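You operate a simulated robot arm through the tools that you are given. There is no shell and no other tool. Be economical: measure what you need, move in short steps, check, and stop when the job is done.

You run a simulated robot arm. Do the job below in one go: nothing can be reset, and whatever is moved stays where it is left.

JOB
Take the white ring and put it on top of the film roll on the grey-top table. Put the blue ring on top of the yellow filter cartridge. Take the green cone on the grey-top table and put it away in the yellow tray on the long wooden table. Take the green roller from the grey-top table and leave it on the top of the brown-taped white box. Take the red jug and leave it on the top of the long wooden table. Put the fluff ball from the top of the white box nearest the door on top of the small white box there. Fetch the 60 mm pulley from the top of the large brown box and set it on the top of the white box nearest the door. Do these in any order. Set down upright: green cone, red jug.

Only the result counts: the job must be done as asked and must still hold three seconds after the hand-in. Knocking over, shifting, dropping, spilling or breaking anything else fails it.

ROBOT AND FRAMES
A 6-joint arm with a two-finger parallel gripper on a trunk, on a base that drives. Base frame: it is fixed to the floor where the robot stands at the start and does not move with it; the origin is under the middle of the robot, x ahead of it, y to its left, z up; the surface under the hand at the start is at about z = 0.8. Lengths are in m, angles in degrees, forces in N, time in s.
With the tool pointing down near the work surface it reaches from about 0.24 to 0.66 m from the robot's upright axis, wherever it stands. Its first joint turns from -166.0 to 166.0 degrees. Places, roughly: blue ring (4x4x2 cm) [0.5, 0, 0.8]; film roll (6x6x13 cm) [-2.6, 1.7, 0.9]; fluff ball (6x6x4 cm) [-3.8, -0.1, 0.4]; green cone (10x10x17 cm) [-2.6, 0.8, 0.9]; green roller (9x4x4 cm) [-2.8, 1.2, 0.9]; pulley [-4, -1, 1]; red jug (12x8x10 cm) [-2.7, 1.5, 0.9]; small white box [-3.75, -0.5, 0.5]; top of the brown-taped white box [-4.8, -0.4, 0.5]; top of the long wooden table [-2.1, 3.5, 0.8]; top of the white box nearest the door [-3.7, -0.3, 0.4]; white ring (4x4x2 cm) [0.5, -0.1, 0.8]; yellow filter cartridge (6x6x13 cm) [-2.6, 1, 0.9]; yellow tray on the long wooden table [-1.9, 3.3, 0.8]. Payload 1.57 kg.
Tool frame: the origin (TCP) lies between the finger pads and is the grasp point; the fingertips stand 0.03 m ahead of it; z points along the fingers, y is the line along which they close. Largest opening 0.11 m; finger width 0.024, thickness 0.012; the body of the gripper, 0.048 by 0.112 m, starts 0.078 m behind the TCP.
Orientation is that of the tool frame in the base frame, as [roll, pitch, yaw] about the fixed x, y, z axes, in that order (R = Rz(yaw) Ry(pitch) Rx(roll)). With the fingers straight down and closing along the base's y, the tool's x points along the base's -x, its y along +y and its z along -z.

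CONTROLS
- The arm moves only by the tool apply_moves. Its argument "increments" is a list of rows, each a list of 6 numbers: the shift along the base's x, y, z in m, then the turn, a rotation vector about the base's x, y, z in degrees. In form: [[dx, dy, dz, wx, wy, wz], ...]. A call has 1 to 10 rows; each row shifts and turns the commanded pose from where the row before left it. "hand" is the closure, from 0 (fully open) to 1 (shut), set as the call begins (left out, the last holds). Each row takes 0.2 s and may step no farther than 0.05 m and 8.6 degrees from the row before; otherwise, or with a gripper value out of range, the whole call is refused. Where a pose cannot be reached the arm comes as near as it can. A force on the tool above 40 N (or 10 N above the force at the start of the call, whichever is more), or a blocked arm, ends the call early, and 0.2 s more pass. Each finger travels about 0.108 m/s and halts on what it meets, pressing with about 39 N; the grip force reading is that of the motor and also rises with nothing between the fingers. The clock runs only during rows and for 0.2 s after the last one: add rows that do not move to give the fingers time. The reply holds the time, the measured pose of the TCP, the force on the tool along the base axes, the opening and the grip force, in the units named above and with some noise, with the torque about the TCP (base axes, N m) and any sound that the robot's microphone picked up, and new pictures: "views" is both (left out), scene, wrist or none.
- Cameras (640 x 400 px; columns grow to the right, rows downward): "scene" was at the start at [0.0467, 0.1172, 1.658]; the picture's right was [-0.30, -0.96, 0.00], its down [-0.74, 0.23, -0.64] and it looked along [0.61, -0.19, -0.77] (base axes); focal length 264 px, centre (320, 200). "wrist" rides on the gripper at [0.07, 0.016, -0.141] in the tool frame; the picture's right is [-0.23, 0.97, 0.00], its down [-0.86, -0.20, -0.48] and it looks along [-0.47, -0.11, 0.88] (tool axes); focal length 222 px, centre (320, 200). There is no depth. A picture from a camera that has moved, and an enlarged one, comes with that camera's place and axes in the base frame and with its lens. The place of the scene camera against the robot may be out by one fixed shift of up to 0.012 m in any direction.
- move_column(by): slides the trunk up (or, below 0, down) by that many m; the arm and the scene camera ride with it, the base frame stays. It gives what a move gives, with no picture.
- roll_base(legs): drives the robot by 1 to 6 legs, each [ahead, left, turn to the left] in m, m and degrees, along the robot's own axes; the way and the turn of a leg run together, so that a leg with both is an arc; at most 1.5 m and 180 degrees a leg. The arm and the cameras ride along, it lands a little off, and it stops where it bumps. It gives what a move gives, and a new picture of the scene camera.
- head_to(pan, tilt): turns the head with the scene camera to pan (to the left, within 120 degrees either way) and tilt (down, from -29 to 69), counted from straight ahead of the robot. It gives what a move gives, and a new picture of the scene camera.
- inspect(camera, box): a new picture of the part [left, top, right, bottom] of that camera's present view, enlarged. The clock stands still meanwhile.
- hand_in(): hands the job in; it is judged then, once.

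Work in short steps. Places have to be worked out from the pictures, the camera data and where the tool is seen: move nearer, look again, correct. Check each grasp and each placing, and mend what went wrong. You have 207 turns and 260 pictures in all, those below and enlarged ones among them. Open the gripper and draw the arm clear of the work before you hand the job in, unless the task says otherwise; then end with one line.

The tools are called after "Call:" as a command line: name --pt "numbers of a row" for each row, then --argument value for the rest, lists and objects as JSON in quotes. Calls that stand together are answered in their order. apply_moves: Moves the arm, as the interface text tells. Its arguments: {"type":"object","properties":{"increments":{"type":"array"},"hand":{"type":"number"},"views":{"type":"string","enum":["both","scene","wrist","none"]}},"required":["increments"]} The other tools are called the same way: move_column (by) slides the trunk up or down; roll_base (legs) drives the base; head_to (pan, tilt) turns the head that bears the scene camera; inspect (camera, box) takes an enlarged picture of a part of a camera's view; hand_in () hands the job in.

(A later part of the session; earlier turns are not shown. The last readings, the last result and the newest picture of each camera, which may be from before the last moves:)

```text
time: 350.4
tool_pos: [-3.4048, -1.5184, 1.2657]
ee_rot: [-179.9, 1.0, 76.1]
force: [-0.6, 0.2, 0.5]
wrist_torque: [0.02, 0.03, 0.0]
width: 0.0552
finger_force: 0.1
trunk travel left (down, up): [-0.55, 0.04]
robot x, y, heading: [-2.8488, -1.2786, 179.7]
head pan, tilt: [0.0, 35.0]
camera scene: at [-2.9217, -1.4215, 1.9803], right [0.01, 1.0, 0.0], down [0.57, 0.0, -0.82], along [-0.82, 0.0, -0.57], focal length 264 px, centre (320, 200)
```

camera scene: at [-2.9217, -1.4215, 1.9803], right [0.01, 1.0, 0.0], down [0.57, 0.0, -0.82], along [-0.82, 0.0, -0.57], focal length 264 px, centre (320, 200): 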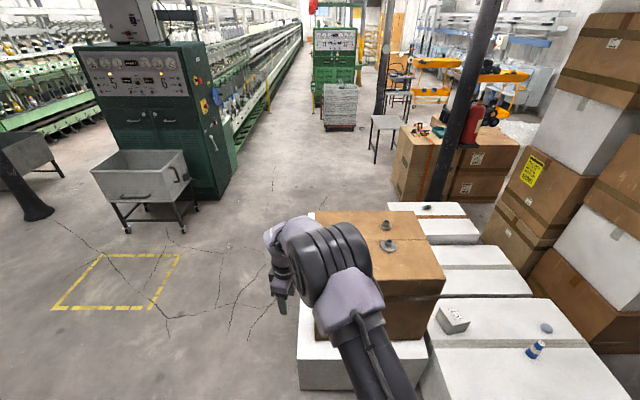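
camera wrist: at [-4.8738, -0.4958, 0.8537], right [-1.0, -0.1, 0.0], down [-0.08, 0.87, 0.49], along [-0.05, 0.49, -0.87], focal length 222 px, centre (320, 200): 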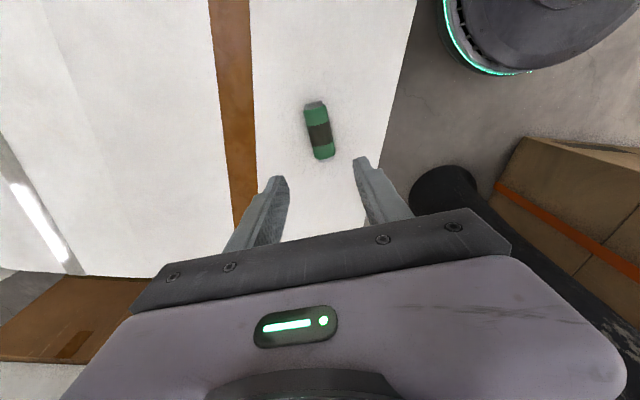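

Call:
inspect --camera "scene" --box '[310, 200, 450, 290]'

```text
4.44 times, centred on (380, 245) of scene
camera zoom: at [-2.9217, -1.4215, 1.9803], right [0.01, 1.0, 0.0], down [0.57, 0.0, -0.82], along [-0.82, 0.0, -0.57], focal length 1175 px, centre (53, 0)
```

zoom: 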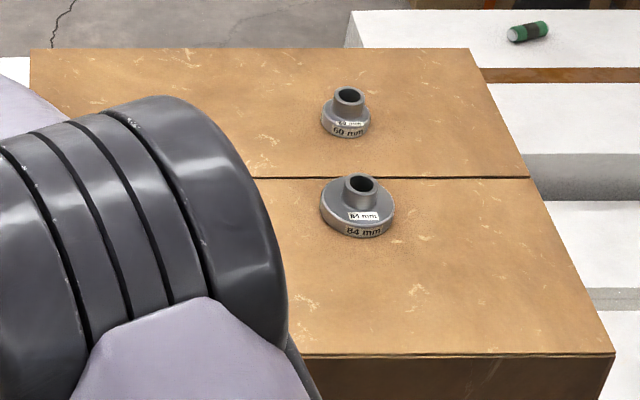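

The 60 mm pulley is the farther one at ≈ (-4.08, -1.04); the 84 mm one is at ≈ (-3.93, -1.06). I drive closer (x ≈ -3.2, y ≈ -1.04) and look down at the box edge.

Call:
roll_base --legs '[[0, -0.22, 0], [0.33, 0, 0]]'

Call:
head_to --pan 0 --tilt 65

```text
time: 353.8
tool_pos: [-3.7357, -1.2949, 1.2663]
ee_rot: [-179.8, 1.1, 76.2]
force: [-0.6, 0.6, 0.3]
wrist_torque: [-0.01, 0.0, 0.01]
width: 0.0549
finger_force: 0.1
trunk travel left (down, up): [-0.55, 0.04]
robot x, y, heading: [-3.1747, -1.0567, 179.7]
head pan, tilt: [0.0, 35.0]
camera scene: at [-3.2516, -1.1985, 1.9804], right [0.0, 1.0, 0.0], down [0.57, 0.0, -0.82], along [-0.82, 0.0, -0.57], focal length 264 px, centre (320, 200)
```

scene: 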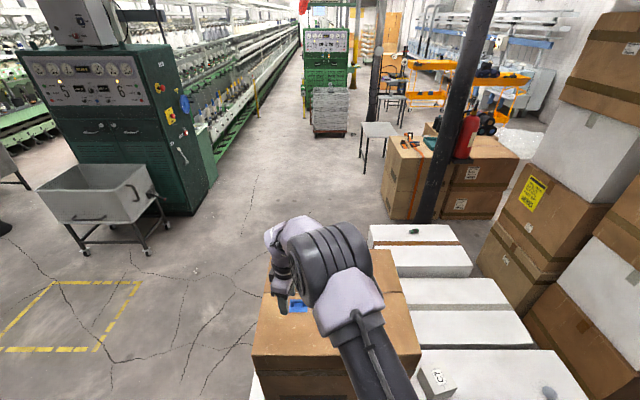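

```text
time: 354.8
tool_pos: [-3.7356, -1.2964, 1.2662]
ee_rot: [-179.8, 1.1, 76.2]
force: [0.6, 0.5, 0.4]
wrist_torque: [0.04, -0.01, -0.01]
width: 0.055
finger_force: 0.1
trunk travel left (down, up): [-0.55, 0.04]
robot x, y, heading: [-3.1739, -1.0578, 179.9]
head pan, tilt: [0.0, 65.0]
camera scene: at [-3.224, -1.1985, 1.9406], right [0.0, 1.0, 0.0], down [0.91, 0.0, -0.42], along [-0.42, 0.0, -0.91], focal length 264 px, centre (320, 200)
```

scene: 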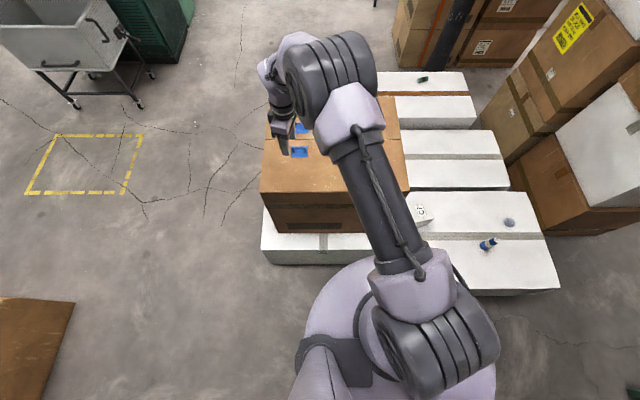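

Box base edge is at x ≈ -3.61. I drive 0.16 m ahead and swing the hand over the 60 mm pulley.

Call:
roll_base --legs '[[0.16, 0, 0]]'

Call:
apply_moves --pt "-0.02 0.045 0 0 0 0" --pt "-0.02 0.045 0 0 0 0" --pt "-0.02 0.045 0 0 0 0" --pt "-0.02 0.045 0 0 0 0" --pt "-0.02 0.045 0 0 0 0" --pt "-0.02 0.03 0 0 0 0" --hand 0.2 --views "both"

```text
time: 356.2
tool_pos: [-3.8957, -1.2949, 1.2654]
ee_rot: [-179.8, 1.0, 76.2]
force: [-0.2, -0.4, -0.1]
wrist_torque: [-0.03, -0.05, 0.02]
width: 0.055
finger_force: 0.0
trunk travel left (down, up): [-0.55, 0.04]
robot x, y, heading: [-3.3367, -1.0559, 179.6]
head pan, tilt: [0.0, 65.0]
camera scene: at [-3.3841, -1.1979, 1.9406], right [0.0, 1.0, 0.0], down [0.91, 0.0, -0.42], along [-0.42, 0.0, -0.91], focal length 264 px, centre (320, 200)
```

scene: 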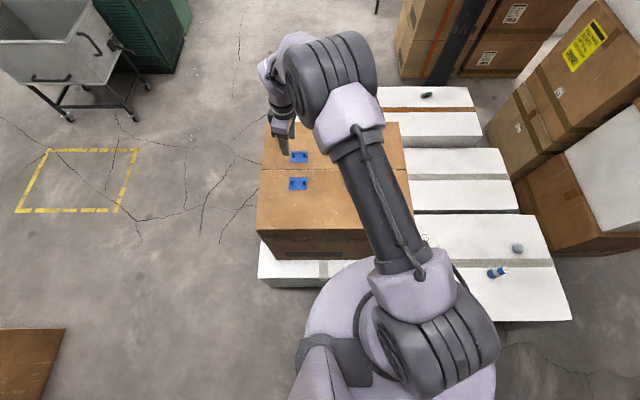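

```text
time: 357.6
tool_pos: [-4.0174, -1.0378, 1.2686]
ee_rot: [-179.9, 1.1, 76.2]
force: [0.5, -0.3, -1.0]
wrist_torque: [-0.03, 0.0, 0.01]
width: 0.088
finger_force: 0.0
trunk travel left (down, up): [-0.55, 0.04]
robot x, y, heading: [-3.3375, -1.0583, 179.8]
head pan, tilt: [0.0, 65.0]
camera scene: at [-3.385, -1.1967, 1.9406], right [0.0, 1.0, 0.0], down [0.91, 0.0, -0.42], along [-0.42, 0.0, -0.91], focal length 264 px, centre (320, 200)
camera wrist: at [-3.9853, -0.9719, 1.4062], right [0.89, -0.45, 0.0], down [-0.39, -0.77, 0.5], along [-0.22, -0.44, -0.87], focal length 222 px, centre (320, 200)
```

scene: 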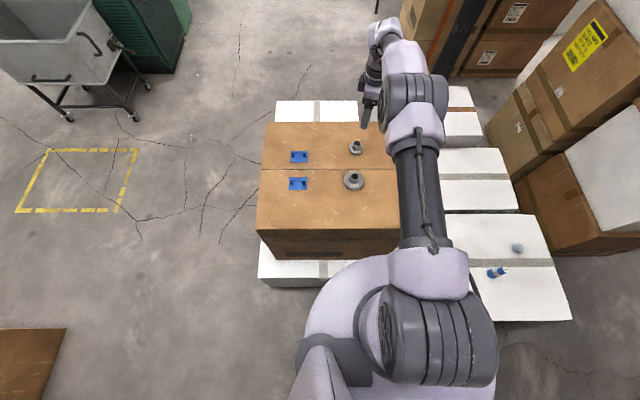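
wrist: 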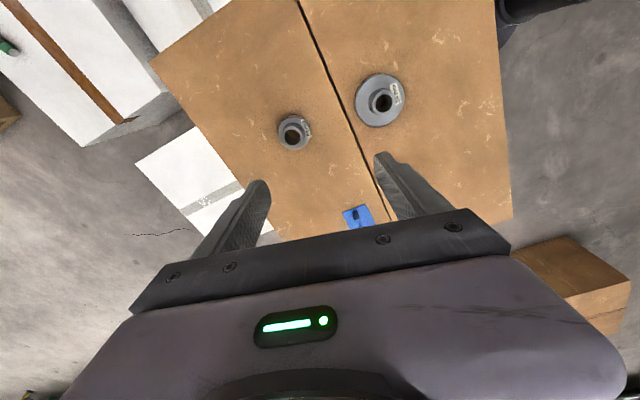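

The 60 mm pulley is at ≈ (-4.07, -1.033). I turn the wrist back so the fingers close along y, and test extending out to 0.73 m at this height.

Call:
apply_moves --pt "0 0 0 0 0 -8.45" --pt "0 0 0 0 0 -8.45" --pt "0 0 0 0 0 -8.45" --pt "0 0 0 0 0 -8.45" --pt "0 0 0 0 0 -8.45" --pt "0 0 0 0 0 -8.45" --pt "0 0 0 0 0 -8.45" --pt "-0.02 0.002 0 0 0 -8.45" --pt "-0.03 0.002 0 0 0 -8.45" --pt "0 0 0 0 0 0" --views "both"

```text
time: 359.8
tool_pos: [-4.031, -1.0368, 1.2691]
ee_rot: [-179.8, 1.0, 0.0]
force: [-0.6, 0.1, -0.1]
wrist_torque: [0.04, -0.04, 0.0]
width: 0.0881
finger_force: 0.0
out of reach, approached as far as the arm can: row 9
trunk travel left (down, up): [-0.55, 0.04]
robot x, y, heading: [-3.3346, -1.0584, 180.1]
head pan, tilt: [0.0, 65.0]
camera scene: at [-3.3847, -1.1979, 1.9406], right [0.0, 1.0, 0.0], down [0.91, 0.0, -0.42], along [-0.42, 0.0, -0.91], focal length 264 px, centre (320, 200)
camera wrist: at [-3.9613, -1.0537, 1.4077], right [-0.23, -0.97, 0.0], down [-0.85, 0.2, 0.49], along [-0.48, 0.11, -0.87], focal length 222 px, centre (320, 200)
```

scene: 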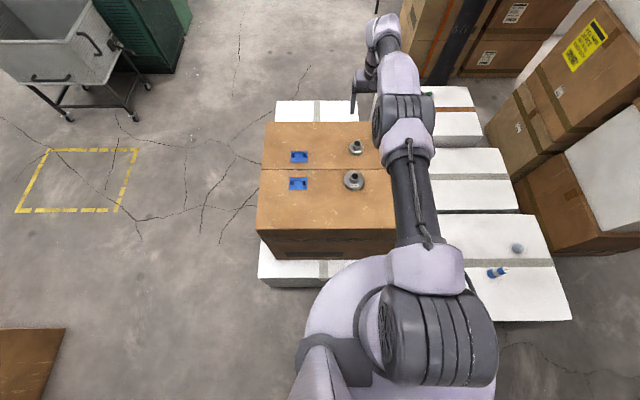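
wrist: 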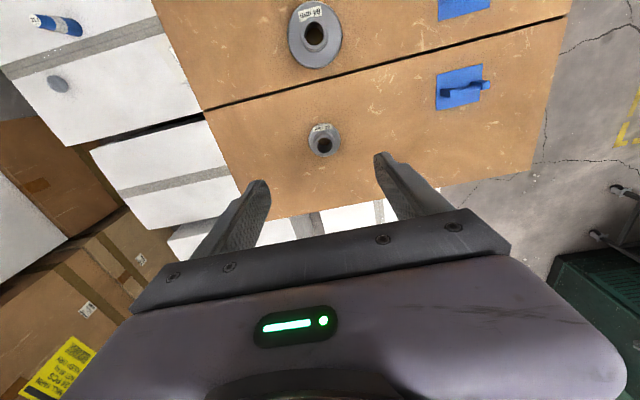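

Reach ends at 0.70 m with the tool vertical; 35 mm are missing. I tilt the tool 15° outward (about y) and move over the pulley.

Call:
apply_moves --pt "0 0.001 0 0 7.5 0" --pt "0 0.001 0 0 7.5 0" --pt "-0.02 0 0 0 0 0" --pt "-0.016 0 0 0 0 0" --pt "0 0 0 0 0 0" --views "both"

```text
time: 361.0
tool_pos: [-4.0687, -1.0362, 1.2708]
ee_rot: [-179.8, 16.1, 0.0]
force: [0.1, 0.0, 0.0]
wrist_torque: [0.02, -0.02, 0.01]
width: 0.088
finger_force: 0.1
trunk travel left (down, up): [-0.55, 0.04]
robot x, y, heading: [-3.3395, -1.055, 179.5]
head pan, tilt: [0.0, 65.0]
camera scene: at [-3.3835, -1.198, 1.9406], right [0.0, 1.0, 0.0], down [0.91, 0.0, -0.42], along [-0.42, 0.0, -0.91], focal length 264 px, centre (320, 200)
camera wrist: at [-3.9632, -1.0528, 1.3862], right [-0.22, -0.97, 0.06], down [-0.69, 0.2, 0.7], along [-0.69, 0.11, -0.71], focal length 222 px, centre (320, 200)
```

scene: 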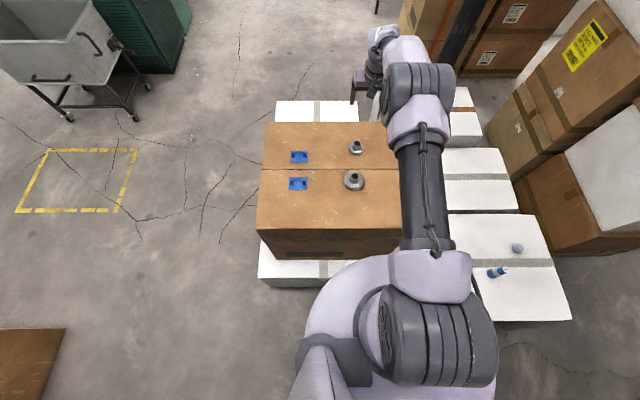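
wrist: 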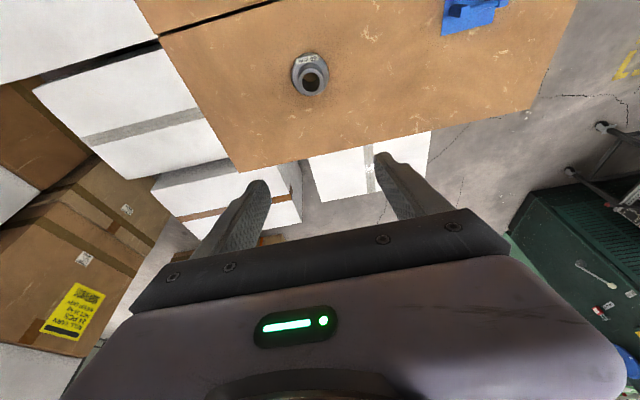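

Aligned: pulley at (-4.068, -1.037). I lower the trunk 0.22 m and look again.

Call:
move_column --by -0.22

Call:
apply_moves --pt "0.004 -0.001 0 0 0 0" --pt "0 0 0 0 0 0" --views "both"

```text
time: 363.3
tool_pos: [-4.0675, -1.036, 1.052]
ee_rot: [-179.8, 16.2, 0.2]
force: [0.2, 0.0, -0.3]
wrist_torque: [-0.02, -0.01, -0.02]
width: 0.0881
finger_force: 0.1
trunk travel left (down, up): [-0.33, 0.26]
robot x, y, heading: [-3.3357, -1.0574, 179.7]
head pan, tilt: [0.0, 65.0]
```

```text
time: 363.9
tool_pos: [-4.0636, -1.0367, 1.0499]
ee_rot: [-179.7, 16.1, 0.2]
force: [0.3, -0.4, -0.7]
wrist_torque: [0.01, -0.02, 0.03]
width: 0.0878
finger_force: 0.1
trunk travel left (down, up): [-0.33, 0.26]
robot x, y, heading: [-3.3374, -1.0612, 179.9]
head pan, tilt: [0.0, 65.0]
camera scene: at [-3.3839, -1.1979, 1.7206], right [0.0, 1.0, 0.0], down [0.91, 0.0, -0.42], along [-0.42, 0.0, -0.91], focal length 264 px, centre (320, 200)
camera wrist: at [-3.9588, -1.0538, 1.1658], right [-0.22, -0.97, 0.06], down [-0.69, 0.2, 0.7], along [-0.69, 0.11, -0.71], focal length 222 px, centre (320, 200)
```

scene: 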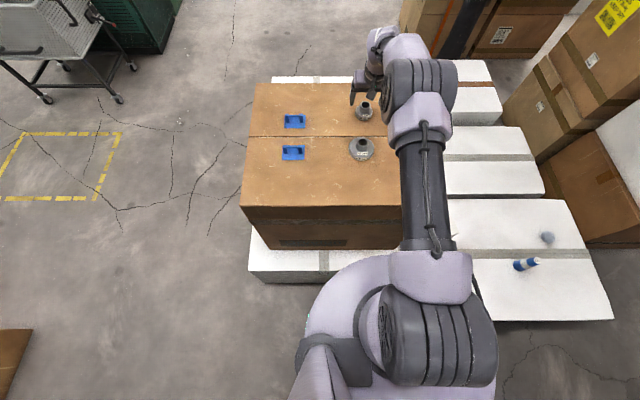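
wrist: 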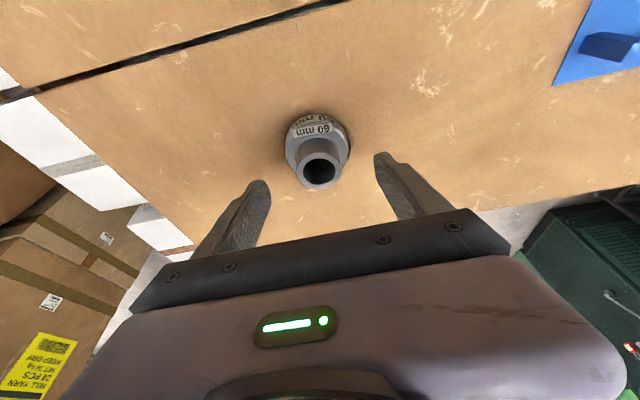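

Flange at z ≈ 0.96–0.985, hub top ≈ 1.02; aligned. I lower 45 mm with the arm, then check.

Call:
apply_moves --pt "-0.001 -0.001 -0.02 0 0 0" --pt "0 0 -0.015 0 0 0" --pt "0 0 -0.01 0 0 0" --pt "0 0 0 0 0 0" --views "wrist"

```text
time: 364.9
tool_pos: [-4.0642, -1.0374, 1.0055]
ee_rot: [-179.8, 16.2, 0.2]
force: [-0.4, -0.4, 0.0]
wrist_torque: [-0.05, 0.01, -0.03]
width: 0.0881
finger_force: 0.0
trunk travel left (down, up): [-0.33, 0.26]
robot x, y, heading: [-3.3371, -1.0617, 180.0]
head pan, tilt: [0.0, 65.0]
camera wrist: at [-3.9592, -1.0544, 1.1211], right [-0.22, -0.97, 0.06], down [-0.69, 0.2, 0.7], along [-0.69, 0.11, -0.71], focal length 222 px, centre (320, 200)
```

wrist: 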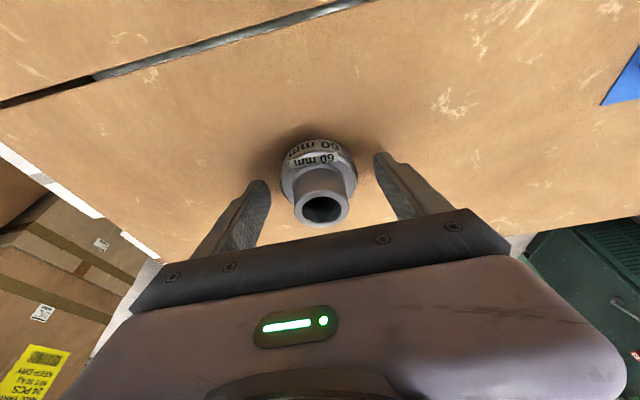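

The flange is between the tips. I lower 7 mm more and close.

Call:
apply_moves --pt "0 0 -0.004 0 0 0" --pt "0 0 -0.003 0 0 0" --pt "0 0 0 0 0 0" --views "none"

Call:
apply_moves --pt "0 0 0 0 0 0" --pt "0 0 0 0 0 0" --pt "0 0 0 0 0 0" --hand 1 --views "wrist"

```text
time: 365.7
tool_pos: [-4.0649, -1.0383, 1.0012]
ee_rot: [-179.8, 16.3, 0.2]
force: [-1.3, -0.1, 16.5]
wrist_torque: [-0.78, 0.0, -0.06]
width: 0.0882
finger_force: 0.0
trunk travel left (down, up): [-0.33, 0.26]
robot x, y, heading: [-3.338, -1.0584, 179.7]
head pan, tilt: [0.0, 65.0]
```

```text
time: 366.5
tool_pos: [-4.0646, -1.0381, 1.0021]
ee_rot: [-179.6, 16.3, 0.2]
force: [0.1, -4.7, 24.3]
wrist_torque: [-0.76, 0.3, 0.04]
width: 0.059
finger_force: 38.8
trunk travel left (down, up): [-0.33, 0.26]
robot x, y, heading: [-3.3365, -1.0563, 179.9]
head pan, tilt: [0.0, 65.0]
camera wrist: at [-3.9586, -1.0549, 1.1166], right [-0.22, -0.97, 0.06], down [-0.69, 0.2, 0.7], along [-0.69, 0.11, -0.71], focal length 222 px, centre (320, 200)
```

wrist: 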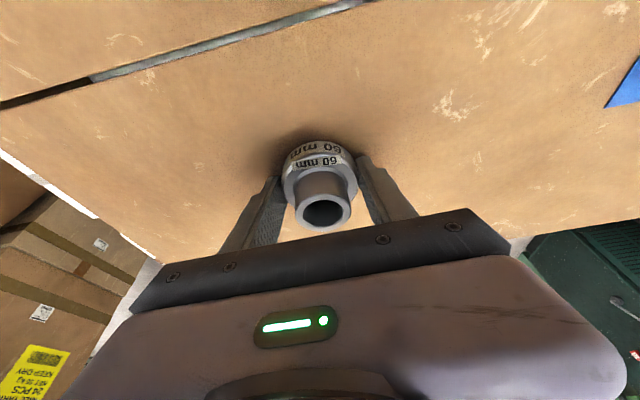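

Gripped at 59 mm. I lift and raise the trunk.

Call:
apply_moves --pt "0 0 0.02 0 0 0" --pt "0 0 0.04 0 0 0" --pt "0 0 0.04 0 0 0" --pt "0 0 0.03 0 0 0" --pt "0 0 0 0 0 0" --views "wrist"

```text
time: 367.7
tool_pos: [-4.0656, -1.0372, 1.1295]
ee_rot: [-179.8, 15.9, 0.3]
force: [-0.7, -0.1, -2.6]
wrist_torque: [-0.01, 0.01, 0.01]
width: 0.059
finger_force: 39.8
trunk travel left (down, up): [-0.33, 0.26]
robot x, y, heading: [-3.3363, -1.0594, 179.9]
head pan, tilt: [0.0, 65.0]
camera wrist: at [-3.9601, -1.0545, 1.245], right [-0.22, -0.97, 0.06], down [-0.69, 0.2, 0.7], along [-0.69, 0.11, -0.71], focal length 222 px, centre (320, 200)
```

wrist: 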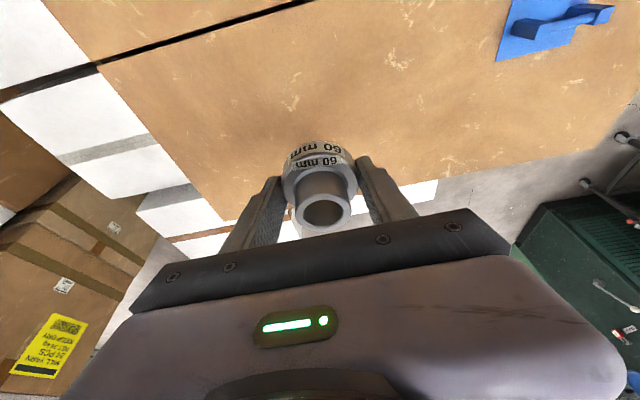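

Pulley held. I back away 0.25 m, shift to y ≈ -0.45 beside the door box, and look.

Call:
roll_base --legs '[[-0.22, 0, 0], [0, -0.55, 0]]'

Call:
head_to --pan 0 --tilt 50

```text
time: 372.1
tool_pos: [-3.842, -0.4919, 1.1302]
ee_rot: [-179.7, 16.2, 0.0]
force: [0.7, 0.4, -1.2]
wrist_torque: [-0.03, -0.02, 0.01]
width: 0.059
finger_force: 39.1
trunk travel left (down, up): [-0.33, 0.26]
robot x, y, heading: [-3.1168, -0.518, 179.5]
head pan, tilt: [0.0, 65.0]
camera scene: at [-3.1616, -0.6556, 1.7206], right [0.01, 1.0, 0.0], down [0.91, -0.01, -0.42], along [-0.42, 0.0, -0.91], focal length 264 px, centre (320, 200)
```

scene: 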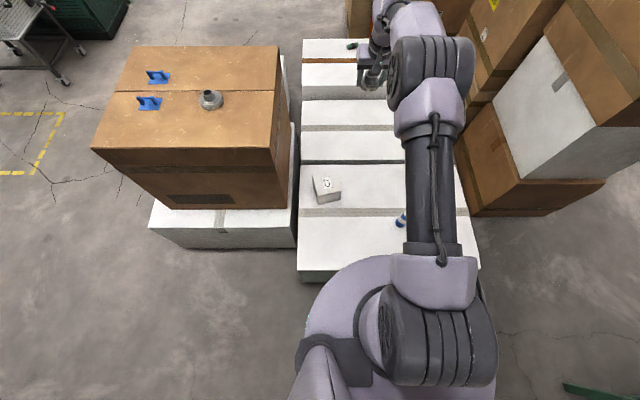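

```text
time: 372.9
tool_pos: [-3.8421, -0.4927, 1.1297]
ee_rot: [-179.7, 16.1, 0.0]
force: [-0.1, 0.1, -1.8]
wrist_torque: [0.0, -0.04, 0.02]
width: 0.0584
finger_force: 39.1
trunk travel left (down, up): [-0.33, 0.26]
robot x, y, heading: [-3.1126, -0.5131, 179.5]
head pan, tilt: [0.0, 50.0]
camera scene: at [-3.178, -0.6562, 1.7386], right [0.01, 1.0, 0.0], down [0.77, -0.01, -0.64], along [-0.64, 0.0, -0.77], focal length 264 px, centre (320, 200)
```

scene: 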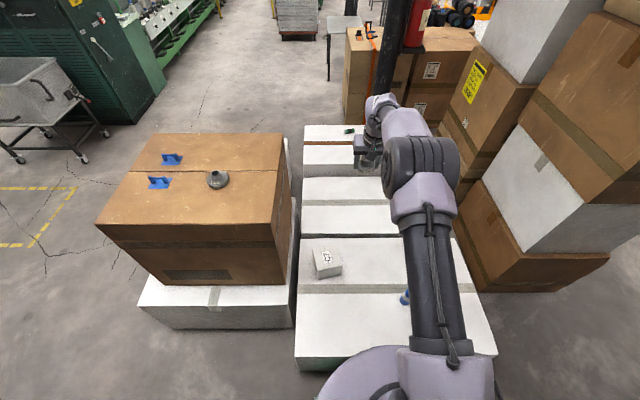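

Clear spot for the pulley: (-3.56, -0.60) in the front strip of the door box. I retract the arm to there at height.

Call:
apply_moves --pt "0.042 -0.016 0 0 0 0" --pt "0.042 -0.016 0 0 0 0" --pt "0.042 -0.016 0 0 0 0" --pt "0.042 -0.016 0 0 0 0" --pt "0.042 -0.016 0 0 0 0" --pt "0.042 -0.016 0 0 0 0" --pt "0.03 -0.012 0 0 0 0" --views "none"

Call:
move_column --by -0.33

Call:
apply_moves --pt "0 0 -0.05 0 0 0" --pt "0 0 -0.05 0 0 0" --pt "0 0 -0.05 0 0 0" --pt "0 0 -0.05 0 0 0" --pt "0 0 0 0 0 0" --views "both"

```text
time: 374.5
tool_pos: [-3.5607, -0.6015, 1.1307]
ee_rot: [-179.8, 16.1, 0.0]
force: [-0.1, -0.8, -2.0]
wrist_torque: [0.01, 0.01, 0.03]
width: 0.0587
finger_force: 38.8
trunk travel left (down, up): [-0.33, 0.26]
robot x, y, heading: [-3.1155, -0.518, 179.6]
head pan, tilt: [0.0, 50.0]
```

```text
time: 377.8
tool_pos: [-3.5622, -0.6012, 0.8004]
ee_rot: [-179.8, 16.2, 0.0]
force: [0.2, 0.1, -1.1]
wrist_torque: [-0.03, -0.02, 0.01]
width: 0.0589
finger_force: 38.9
trunk travel left (down, up): [0.0, 0.59]
robot x, y, heading: [-3.1126, -0.5126, 179.5]
head pan, tilt: [0.0, 50.0]
```

```text
time: 379.0
tool_pos: [-3.5641, -0.6053, 0.6125]
ee_rot: [-179.6, 16.0, 0.0]
force: [-0.5, -0.5, -1.6]
wrist_torque: [-0.01, -0.03, 0.04]
width: 0.059
finger_force: 39.2
out of reach, approached as far as the arm can: row 2, 4
trunk travel left (down, up): [0.0, 0.59]
robot x, y, heading: [-3.1128, -0.5146, 179.6]
head pan, tilt: [0.0, 50.0]
camera scene: at [-3.1781, -0.6563, 1.4087], right [0.01, 1.0, 0.0], down [0.77, -0.01, -0.64], along [-0.64, 0.0, -0.77], focal length 264 px, centre (320, 200)
camera wrist: at [-3.4591, -0.6222, 0.7269], right [-0.22, -0.97, 0.06], down [-0.69, 0.2, 0.7], along [-0.69, 0.12, -0.71], focal length 222 px, centre (320, 200)
```

scene: 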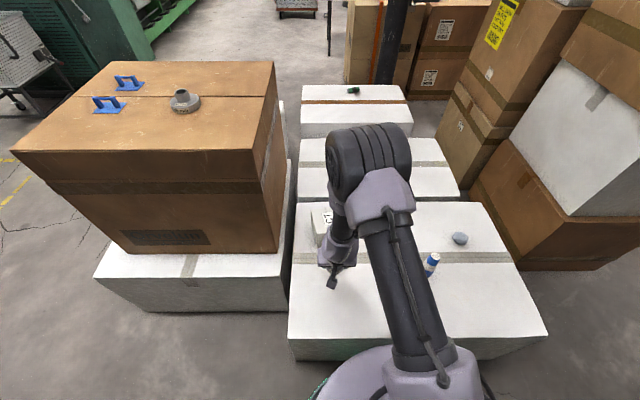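
wrist: 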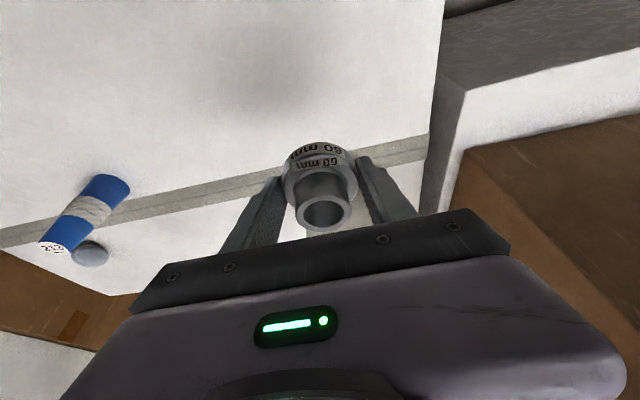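

Too folded at this radius; I back the base 0.12 m so the arm can extend while lowering.

Call:
roll_base --legs '[[-0.12, 0, 0]]'

Call:
apply_moves --pt "-0.04 0 0 0 0 0" --pt "-0.04 0 0 0 0 0" --pt "-0.04 0 0 0 0 0" --pt "0 0 -0.05 0 0 0" --pt "0 0 -0.05 0 0 0" --pt "0 0 -0.04 0 0 0" --pt "0 0 0 0 0 0" --views "both"

```text
time: 380.2
tool_pos: [-3.4443, -0.6063, 0.6128]
ee_rot: [-179.6, 16.0, 0.0]
force: [0.1, 0.1, -1.3]
wrist_torque: [0.01, -0.01, 0.0]
width: 0.0588
finger_force: 38.7
trunk travel left (down, up): [0.0, 0.59]
robot x, y, heading: [-2.9949, -0.5178, 179.7]
head pan, tilt: [0.0, 50.0]
camera scene: at [-3.0584, -0.657, 1.4087], right [0.01, 1.0, 0.0], down [0.77, 0.0, -0.64], along [-0.64, 0.0, -0.77], focal length 264 px, centre (320, 200)
```

scene: 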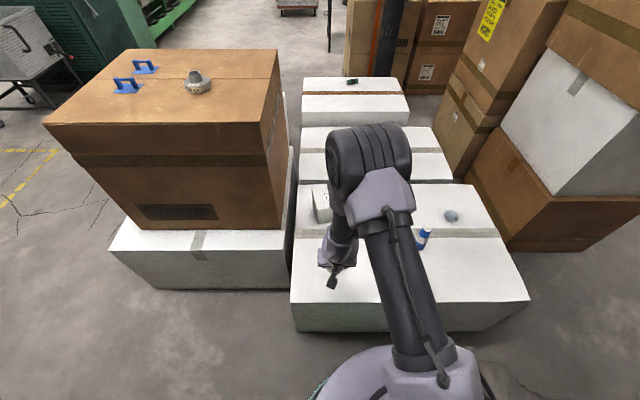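

```text
time: 381.8
tool_pos: [-3.5584, -0.6068, 0.473]
ee_rot: [-179.7, 16.0, 0.0]
force: [0.6, 0.4, -2.1]
wrist_torque: [0.03, 0.0, -0.01]
width: 0.0588
finger_force: 39.0
out of reach, approached as far as the arm can: row 2
trunk travel left (down, up): [0.0, 0.59]
robot x, y, heading: [-2.9964, -0.5189, 179.8]
head pan, tilt: [0.0, 50.0]
camera scene: at [-3.0586, -0.657, 1.4087], right [0.01, 1.0, 0.0], down [0.77, 0.0, -0.64], along [-0.64, 0.0, -0.77], focal length 264 px, centre (320, 200)
camera wrist: at [-3.4544, -0.6241, 0.5879], right [-0.22, -0.97, 0.06], down [-0.69, 0.2, 0.7], along [-0.69, 0.11, -0.71], focal length 222 px, centre (320, 200)
```

scene: 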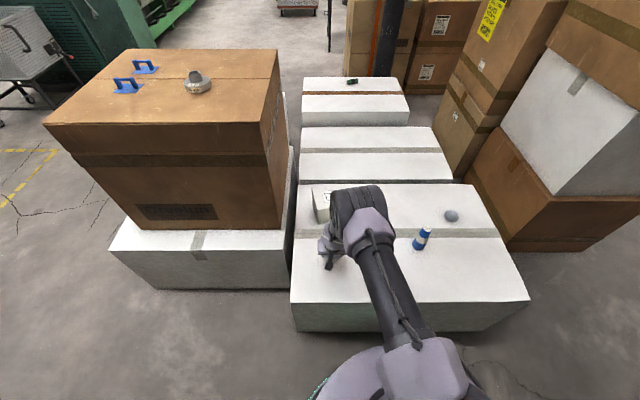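
wrist: 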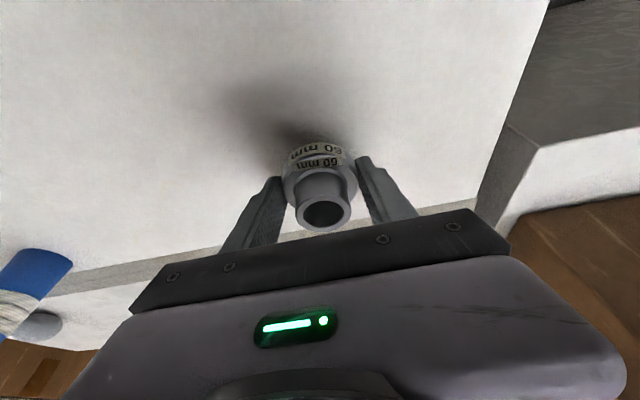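

Lowering in small steps to contact (expected near 0.435).

Call:
apply_moves --pt "0 0 -0.015 0 0 0" --pt "0 0 -0.01 0 0 0" --pt "0 0 0 0 0 0" --views "none"

Call:
apply_moves --pt "0 0 -0.004 0 0 0" --pt "0 0 0 0 0 0" --views "none"

Call:
apply_moves --pt "0 0 -0.004 0 0 0" --pt "0 0 0 0 0 0" --views "none"

Call:
apply_moves --pt "0 0 -0.004 0 0 0" --pt "0 0 0 0 0 0" --views "none"

```text
time: 382.5
tool_pos: [-3.5631, -0.608, 0.452]
ee_rot: [-179.8, 16.7, 0.1]
force: [3.3, 1.8, 31.8]
wrist_torque: [-0.57, -0.59, 0.2]
width: 0.0588
finger_force: 38.5
trunk travel left (down, up): [0.0, 0.59]
robot x, y, heading: [-2.9975, -0.5145, 179.8]
head pan, tilt: [0.0, 50.0]
stopped in row 3: the force on the tool passed its limit at 52 N (the readings are from after the stop); the commanded pose is now the measured one
```

```text
time: 382.8
tool_pos: [-3.5651, -0.6075, 0.4519]
ee_rot: [-179.8, 16.8, 0.0]
force: [4.1, 3.0, 25.6]
wrist_torque: [-0.48, -0.49, 0.14]
width: 0.0592
finger_force: 38.8
trunk travel left (down, up): [0.0, 0.59]
robot x, y, heading: [-2.9942, -0.5176, 179.8]
head pan, tilt: [0.0, 50.0]
stopped in row 1: the force on the tool passed its limit at 46 N (the readings are from after the stop); the commanded pose is now the measured one
```

```text
time: 383.1
tool_pos: [-3.5669, -0.6083, 0.4525]
ee_rot: [-179.8, 16.9, 0.1]
force: [1.5, 1.7, 24.0]
wrist_torque: [-0.36, -0.45, 0.11]
width: 0.0591
finger_force: 38.0
trunk travel left (down, up): [0.0, 0.59]
robot x, y, heading: [-2.9944, -0.5127, 179.6]
head pan, tilt: [0.0, 50.0]
stopped in row 1: the force on the tool passed its limit at 45 N (the readings are from after the stop); the commanded pose is now the measured one
```

```text
time: 383.5
tool_pos: [-3.5685, -0.6091, 0.4516]
ee_rot: [-179.8, 17.2, 0.1]
force: [2.9, 1.1, 25.1]
wrist_torque: [-0.34, -0.49, 0.03]
width: 0.0588
finger_force: 39.1
trunk travel left (down, up): [0.0, 0.59]
robot x, y, heading: [-2.995, -0.5207, 179.4]
head pan, tilt: [0.0, 50.0]
stopped in row 1: the force on the tool passed its limit at 46 N (the readings are from after the stop); the commanded pose is now the measured one
```

The pulley is on the box (top ≈ 0.42). I relieve the pressure, open, and pull back along the tool axis.

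Call:
apply_moves --pt "0 0 0.002 0 0 0" --pt "0 0 0 0 0 0" --views "none"

Call:
apply_moves --pt "0 0 0 0 0 0" --pt "0 0 0 0 0 0" --hand 0.2 --views "none"

Call:
apply_moves --pt "0.008 0 0.03 0 0 0" --pt "0.012 0 0.04 0 0 0" --pt "0 0 0.05 0 0 0" --pt "-0.02 0 0.04 0 0 0" --pt "-0.04 0 0.02 0 0 0" --views "both"

```text
time: 384.1
tool_pos: [-3.5668, -0.6087, 0.453]
ee_rot: [-179.8, 17.1, 0.2]
force: [-3.7, 0.0, 10.0]
wrist_torque: [-0.4, 0.07, -0.11]
width: 0.0588
finger_force: 39.9
trunk travel left (down, up): [0.0, 0.59]
robot x, y, heading: [-2.9948, -0.518, 179.7]
head pan, tilt: [0.0, 50.0]
```

```text
time: 384.7
tool_pos: [-3.5665, -0.6086, 0.4522]
ee_rot: [-179.9, 16.9, 0.1]
force: [1.8, 9.3, 12.4]
wrist_torque: [-0.29, -0.1, 0.14]
width: 0.0804
finger_force: 0.1
trunk travel left (down, up): [0.0, 0.59]
robot x, y, heading: [-2.9955, -0.5165, 179.8]
head pan, tilt: [0.0, 50.0]
```

```text
time: 385.9
tool_pos: [-3.6063, -0.609, 0.6312]
ee_rot: [-179.7, 17.0, 0.1]
force: [0.5, -1.0, 0.1]
wrist_torque: [-0.02, 0.0, 0.02]
width: 0.088
finger_force: 0.1
trunk travel left (down, up): [0.0, 0.59]
robot x, y, heading: [-2.9916, -0.5128, 179.9]
head pan, tilt: [0.0, 50.0]
camera scene: at [-3.0577, -0.6569, 1.4087], right [0.01, 1.0, 0.0], down [0.77, 0.0, -0.64], along [-0.64, 0.0, -0.77], focal length 264 px, centre (320, 200)
camera wrist: at [-3.5005, -0.6249, 0.7444], right [-0.22, -0.97, 0.06], down [-0.68, 0.2, 0.71], along [-0.7, 0.11, -0.7], focal length 222 px, centre (320, 200)
```

scene: 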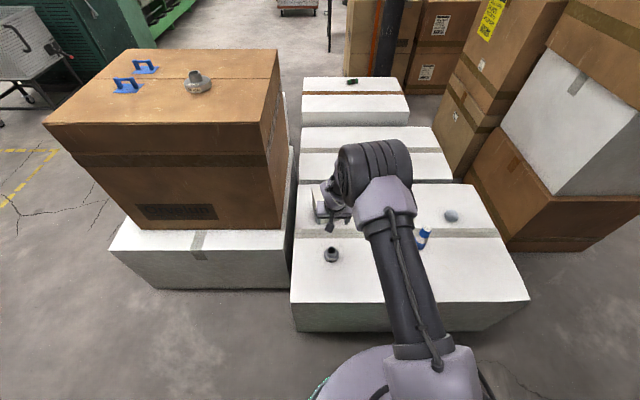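
wrist: 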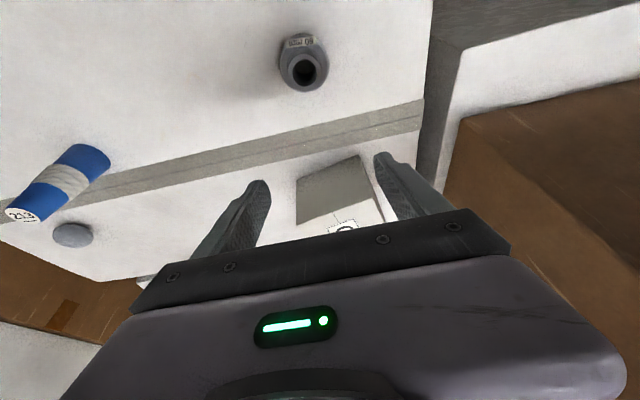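

Pulley stands on the door box. Fluff ball is at ≈ (-3.761, -0.065). I lift the hand and drive to face it.

Call:
apply_moves --pt "0 0 0.05 0 0 0" --pt "0 0 0.05 0 0 0" --pt "0 0 0.03 0 0 0" --views "none"

Call:
roll_base --legs '[[0, -0.52, 0], [0.14, 0, 0]]'

Call:
apply_moves --pt "0 0 0 0 0 0" --views "wrist"

```text
time: 386.7
tool_pos: [-3.6067, -0.6082, 0.7636]
ee_rot: [-179.8, 16.9, 0.2]
force: [0.3, -0.1, -0.3]
wrist_torque: [0.0, 0.01, 0.0]
width: 0.0879
finger_force: 0.0
trunk travel left (down, up): [0.0, 0.59]
robot x, y, heading: [-2.9905, -0.5185, 179.8]
head pan, tilt: [0.0, 50.0]
```

```text
time: 390.6
tool_pos: [-3.7451, -0.084, 0.7626]
ee_rot: [-179.8, 16.9, 0.6]
force: [-0.3, 0.0, 0.8]
wrist_torque: [-0.05, 0.02, -0.02]
width: 0.0879
finger_force: 0.0
trunk travel left (down, up): [0.0, 0.59]
robot x, y, heading: [-3.1309, 0.0108, -179.8]
head pan, tilt: [0.0, 50.0]
camera scene: at [-3.1945, -0.1291, 1.4087], right [0.0, 1.0, 0.0], down [0.77, 0.0, -0.64], along [-0.64, 0.0, -0.77], focal length 264 px, centre (320, 200)
```

scene: 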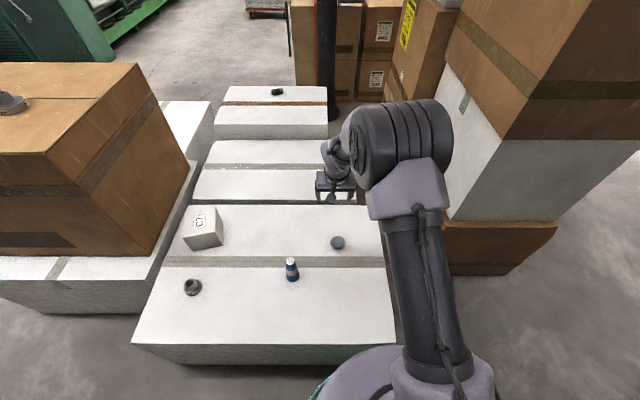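

```text
time: 391.1
tool_pos: [-3.7435, -0.0846, 0.7625]
ee_rot: [-179.9, 17.0, 0.5]
force: [0.0, 0.0, 0.6]
wrist_torque: [-0.02, 0.0, 0.04]
width: 0.088
finger_force: 0.0
trunk travel left (down, up): [0.0, 0.59]
robot x, y, heading: [-3.1336, 0.0112, -180.0]
head pan, tilt: [0.0, 50.0]
camera wrist: at [-3.6373, -0.1008, 0.8761], right [-0.21, -0.98, 0.06], down [-0.68, 0.19, 0.71], along [-0.7, 0.1, -0.7], focal length 222 px, centre (320, 200)
```

wrist: 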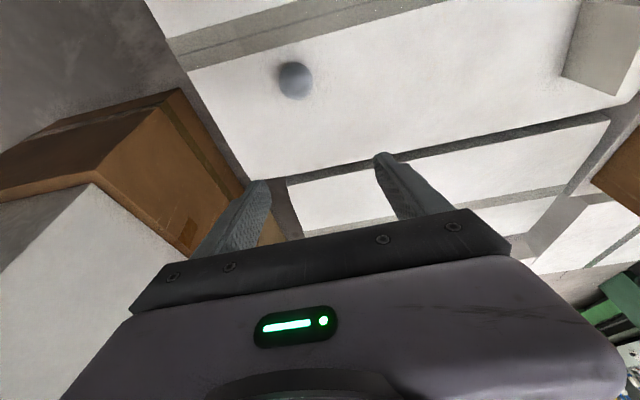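

Ball at ≈ (-3.763, -0.055). I align and descend to 0.56, then look.

Call:
apply_moves --pt "-0.012 0.029 -0.02 0 0 0" --pt "0 0 -0.05 0 0 0" --pt "0 0 -0.05 0 0 0" --pt "0 0 -0.05 0 0 0" --pt "0 0 -0.035 0 0 0" --pt "0 0 0 0 0 0" --views "wrist"

```text
time: 392.4
tool_pos: [-3.7575, -0.0574, 0.5563]
ee_rot: [-179.8, 16.9, 0.6]
force: [-0.2, -0.5, -0.1]
wrist_torque: [-0.01, 0.0, -0.03]
width: 0.088
finger_force: 0.0
trunk travel left (down, up): [0.0, 0.59]
robot x, y, heading: [-3.1328, 0.0119, -179.8]
head pan, tilt: [0.0, 50.0]
camera wrist: at [-3.6509, -0.0723, 0.6706], right [-0.21, -0.98, 0.06], down [-0.68, 0.19, 0.71], along [-0.7, 0.1, -0.7], focal length 222 px, centre (320, 200)
```

wrist: 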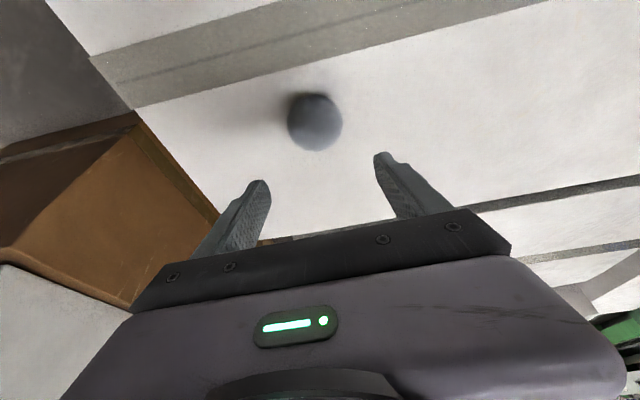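

Ball centred. I descend to TCP z ≈ 0.459.

Call:
apply_moves --pt "0.001 -0.001 -0.04 0 0 0" --pt "0 0 -0.035 0 0 0" --pt "0 0 -0.021 0 0 0" --pt "0 0 0 0 0 0" --views "wrist"

```text
time: 393.4
tool_pos: [-3.7567, -0.0562, 0.4604]
ee_rot: [-179.9, 16.9, 0.6]
force: [0.2, 0.2, -0.6]
wrist_torque: [0.0, 0.02, 0.01]
width: 0.088
finger_force: 0.1
trunk travel left (down, up): [0.0, 0.59]
robot x, y, heading: [-3.1343, 0.0113, -179.8]
head pan, tilt: [0.0, 50.0]
camera wrist: at [-3.6498, -0.0726, 0.5741], right [-0.21, -0.98, 0.06], down [-0.68, 0.19, 0.71], along [-0.7, 0.1, -0.7], focal length 222 px, centre (320, 200)
```

wrist: 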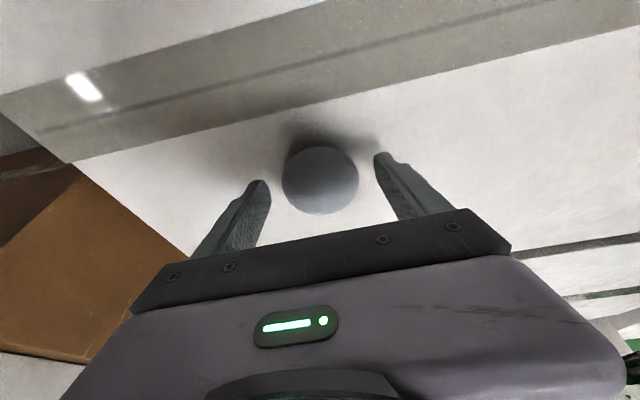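

Closing on the ball, with a limited closure in case it is soft.

Call:
apply_moves --pt "0 0 0 0 0 0" --pt "0 0 0 0 0 0" --pt "0 0 0 0 0 0" --hand 0.6 --views "none"

Call:
apply_moves --pt "0 0 0.02 0 0 0" --pt "0 0 0.04 0 0 0" --pt "0 0 0 0 0 0" --views "wrist"

```text
time: 394.2
tool_pos: [-3.7571, -0.0557, 0.4613]
ee_rot: [-179.7, 16.9, 0.6]
force: [-0.6, 0.1, 0.2]
wrist_torque: [0.0, -0.02, 0.0]
width: 0.0498
finger_force: 39.4
trunk travel left (down, up): [0.0, 0.59]
robot x, y, heading: [-3.1344, 0.0124, -179.7]
head pan, tilt: [0.0, 50.0]
```

```text
time: 395.1
tool_pos: [-3.7532, -0.0558, 0.5231]
ee_rot: [-179.8, 16.8, 0.6]
force: [0.7, 1.1, -0.3]
wrist_torque: [0.0, 0.03, 0.0]
width: 0.0502
finger_force: 39.4
trunk travel left (down, up): [0.0, 0.59]
robot x, y, heading: [-3.1323, 0.0115, -179.9]
head pan, tilt: [0.0, 50.0]
camera wrist: at [-3.6478, -0.073, 0.6351], right [-0.21, -0.98, 0.06], down [-0.68, 0.19, 0.71], along [-0.7, 0.1, -0.7], focal length 222 px, centre (320, 200)
```

wrist: 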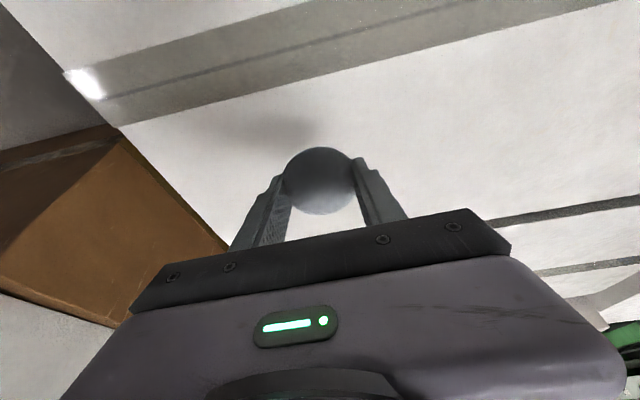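

Ball held. I lift it and move to face the small white box, then look closely.

Call:
apply_moves --pt "0 0 0.05 0 0 0" --pt "0 0 0.05 0 0 0" --pt "0 0 0.05 0 0 0" --pt "0 0 0.05 0 0 0" --views "none"

Call:
inspect --camera "scene" --box '[150, 180, 350, 320]'

```text
time: 396.1
tool_pos: [-3.7557, -0.0596, 0.72]
ee_rot: [-179.8, 17.0, 0.7]
force: [0.5, -0.2, -0.2]
wrist_torque: [-0.04, -0.01, 0.01]
width: 0.0494
finger_force: 38.8
trunk travel left (down, up): [0.0, 0.59]
robot x, y, heading: [-3.1293, 0.0088, -179.9]
head pan, tilt: [0.0, 50.0]
```

```text
2.86 times, centred on (250, 250) of scene
camera zoom: at [-3.1943, -0.129, 1.4087], right [0.0, 1.0, 0.0], down [0.77, 0.0, -0.64], along [-0.64, 0.0, -0.77], focal length 755 px, centre (520, 57)
```

zoom: 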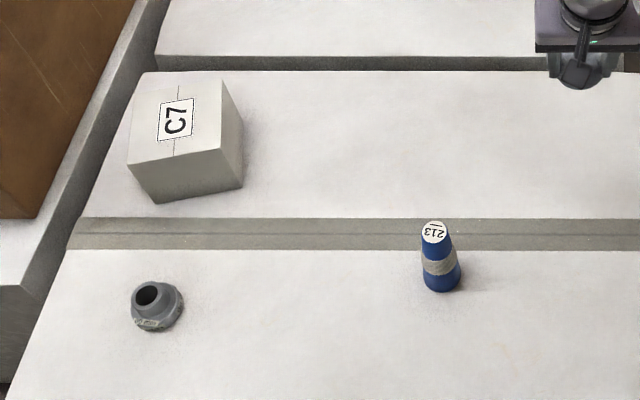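

Small box C7: top centre ≈ (-3.816, -0.617), top z ≈ 0.525. I move the base to y ≈ -0.55 and slightly nearer.

Call:
roll_base --legs '[[0, 0.56, 0], [0.025, 0, 0]]'

Call:
apply_moves --pt "-0.02 0 0 0 0 0" --pt "0 0 0 0 0 0" --views "both"

```text
time: 399.7
tool_pos: [-3.7769, -0.6253, 0.7199]
ee_rot: [-179.7, 17.0, 0.9]
force: [0.3, -0.6, 0.5]
wrist_torque: [-0.01, 0.01, 0.0]
width: 0.0496
finger_force: 39.1
trunk travel left (down, up): [0.0, 0.59]
robot x, y, heading: [-3.1516, -0.5519, -179.7]
head pan, tilt: [0.0, 50.0]
camera scene: at [-3.2157, -0.6928, 1.4087], right [-0.01, 1.0, 0.0], down [0.77, 0.01, -0.64], along [-0.64, 0.0, -0.77], focal length 264 px, centre (320, 200)
```

scene: 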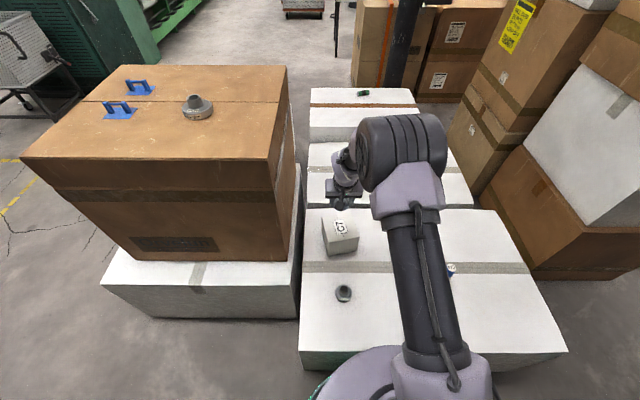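

```text
time: 400.3
tool_pos: [-3.7961, -0.6246, 0.7214]
ee_rot: [-179.8, 16.9, 1.0]
force: [0.7, 0.6, -0.2]
wrist_torque: [-0.02, 0.0, 0.01]
width: 0.0494
finger_force: 38.8
trunk travel left (down, up): [0.0, 0.59]
robot x, y, heading: [-3.152, -0.5487, -179.7]
head pan, tilt: [0.0, 50.0]
camera scene: at [-3.2158, -0.6928, 1.4087], right [-0.01, 1.0, 0.0], down [0.77, 0.01, -0.64], along [-0.64, 0.0, -0.77], focal length 264 px, centre (320, 200)
camera wrist: at [-3.69, -0.6405, 0.835], right [-0.2, -0.98, 0.06], down [-0.68, 0.19, 0.71], along [-0.7, 0.1, -0.7], focal length 222 px, centre (320, 200)
```

scene: 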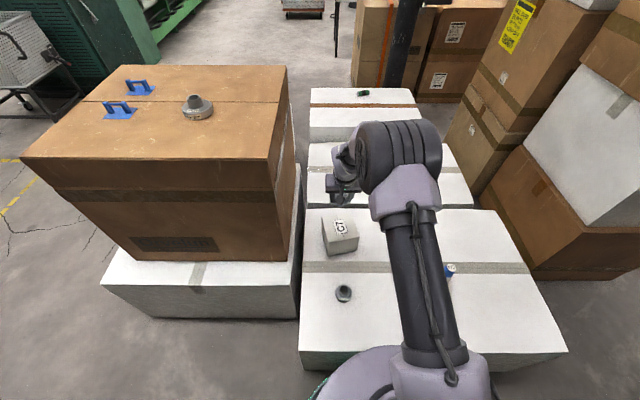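
wrist: 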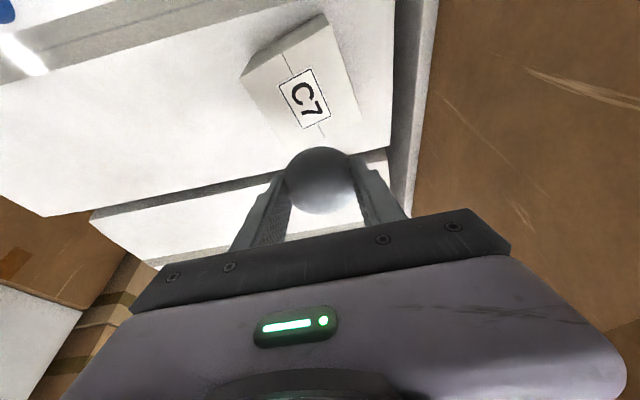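

Box top centre ≈ (-3.81, -0.616). I align and descend toward TCP z ≈ 0.58.

Call:
apply_moves --pt "-0.009 0.009 -0.03 0 0 0" --pt "0 0 -0.05 0 0 0" --pt "0 0 -0.04 0 0 0" --pt "0 0 0 0 0 0" --views "both"

```text
time: 401.3
tool_pos: [-3.805, -0.6178, 0.5994]
ee_rot: [-179.9, 16.9, 0.8]
force: [-0.2, 0.1, -0.1]
wrist_torque: [0.0, 0.0, 0.02]
width: 0.0494
finger_force: 39.6
trunk travel left (down, up): [0.0, 0.59]
robot x, y, heading: [-3.152, -0.5525, -179.5]
head pan, tilt: [0.0, 50.0]
camera scene: at [-3.2158, -0.6928, 1.4087], right [-0.01, 1.0, 0.0], down [0.77, 0.01, -0.64], along [-0.64, 0.0, -0.77], focal length 264 px, centre (320, 200)
camera wrist: at [-3.6988, -0.6335, 0.713], right [-0.2, -0.98, 0.06], down [-0.68, 0.19, 0.71], along [-0.7, 0.1, -0.7], focal length 222 px, centre (320, 200)
```

scene: 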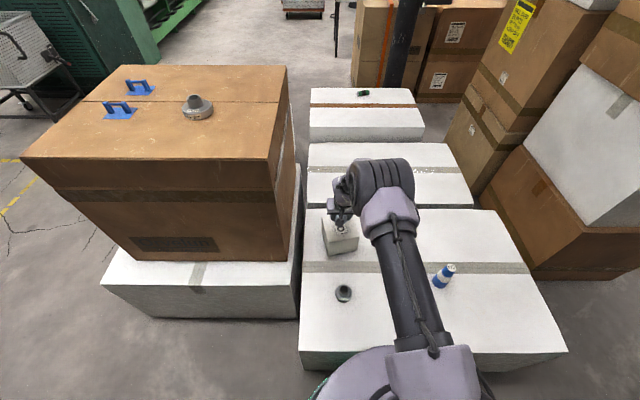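
wrist: 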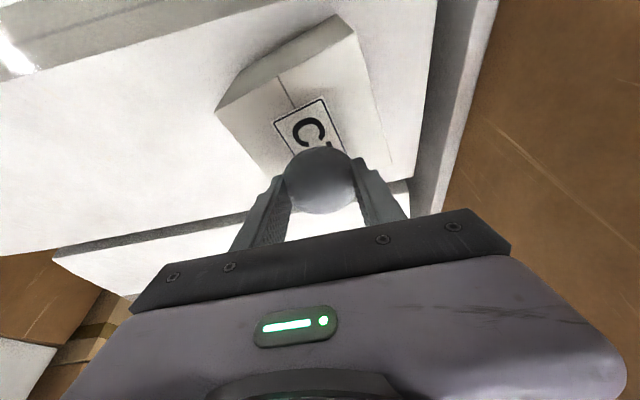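

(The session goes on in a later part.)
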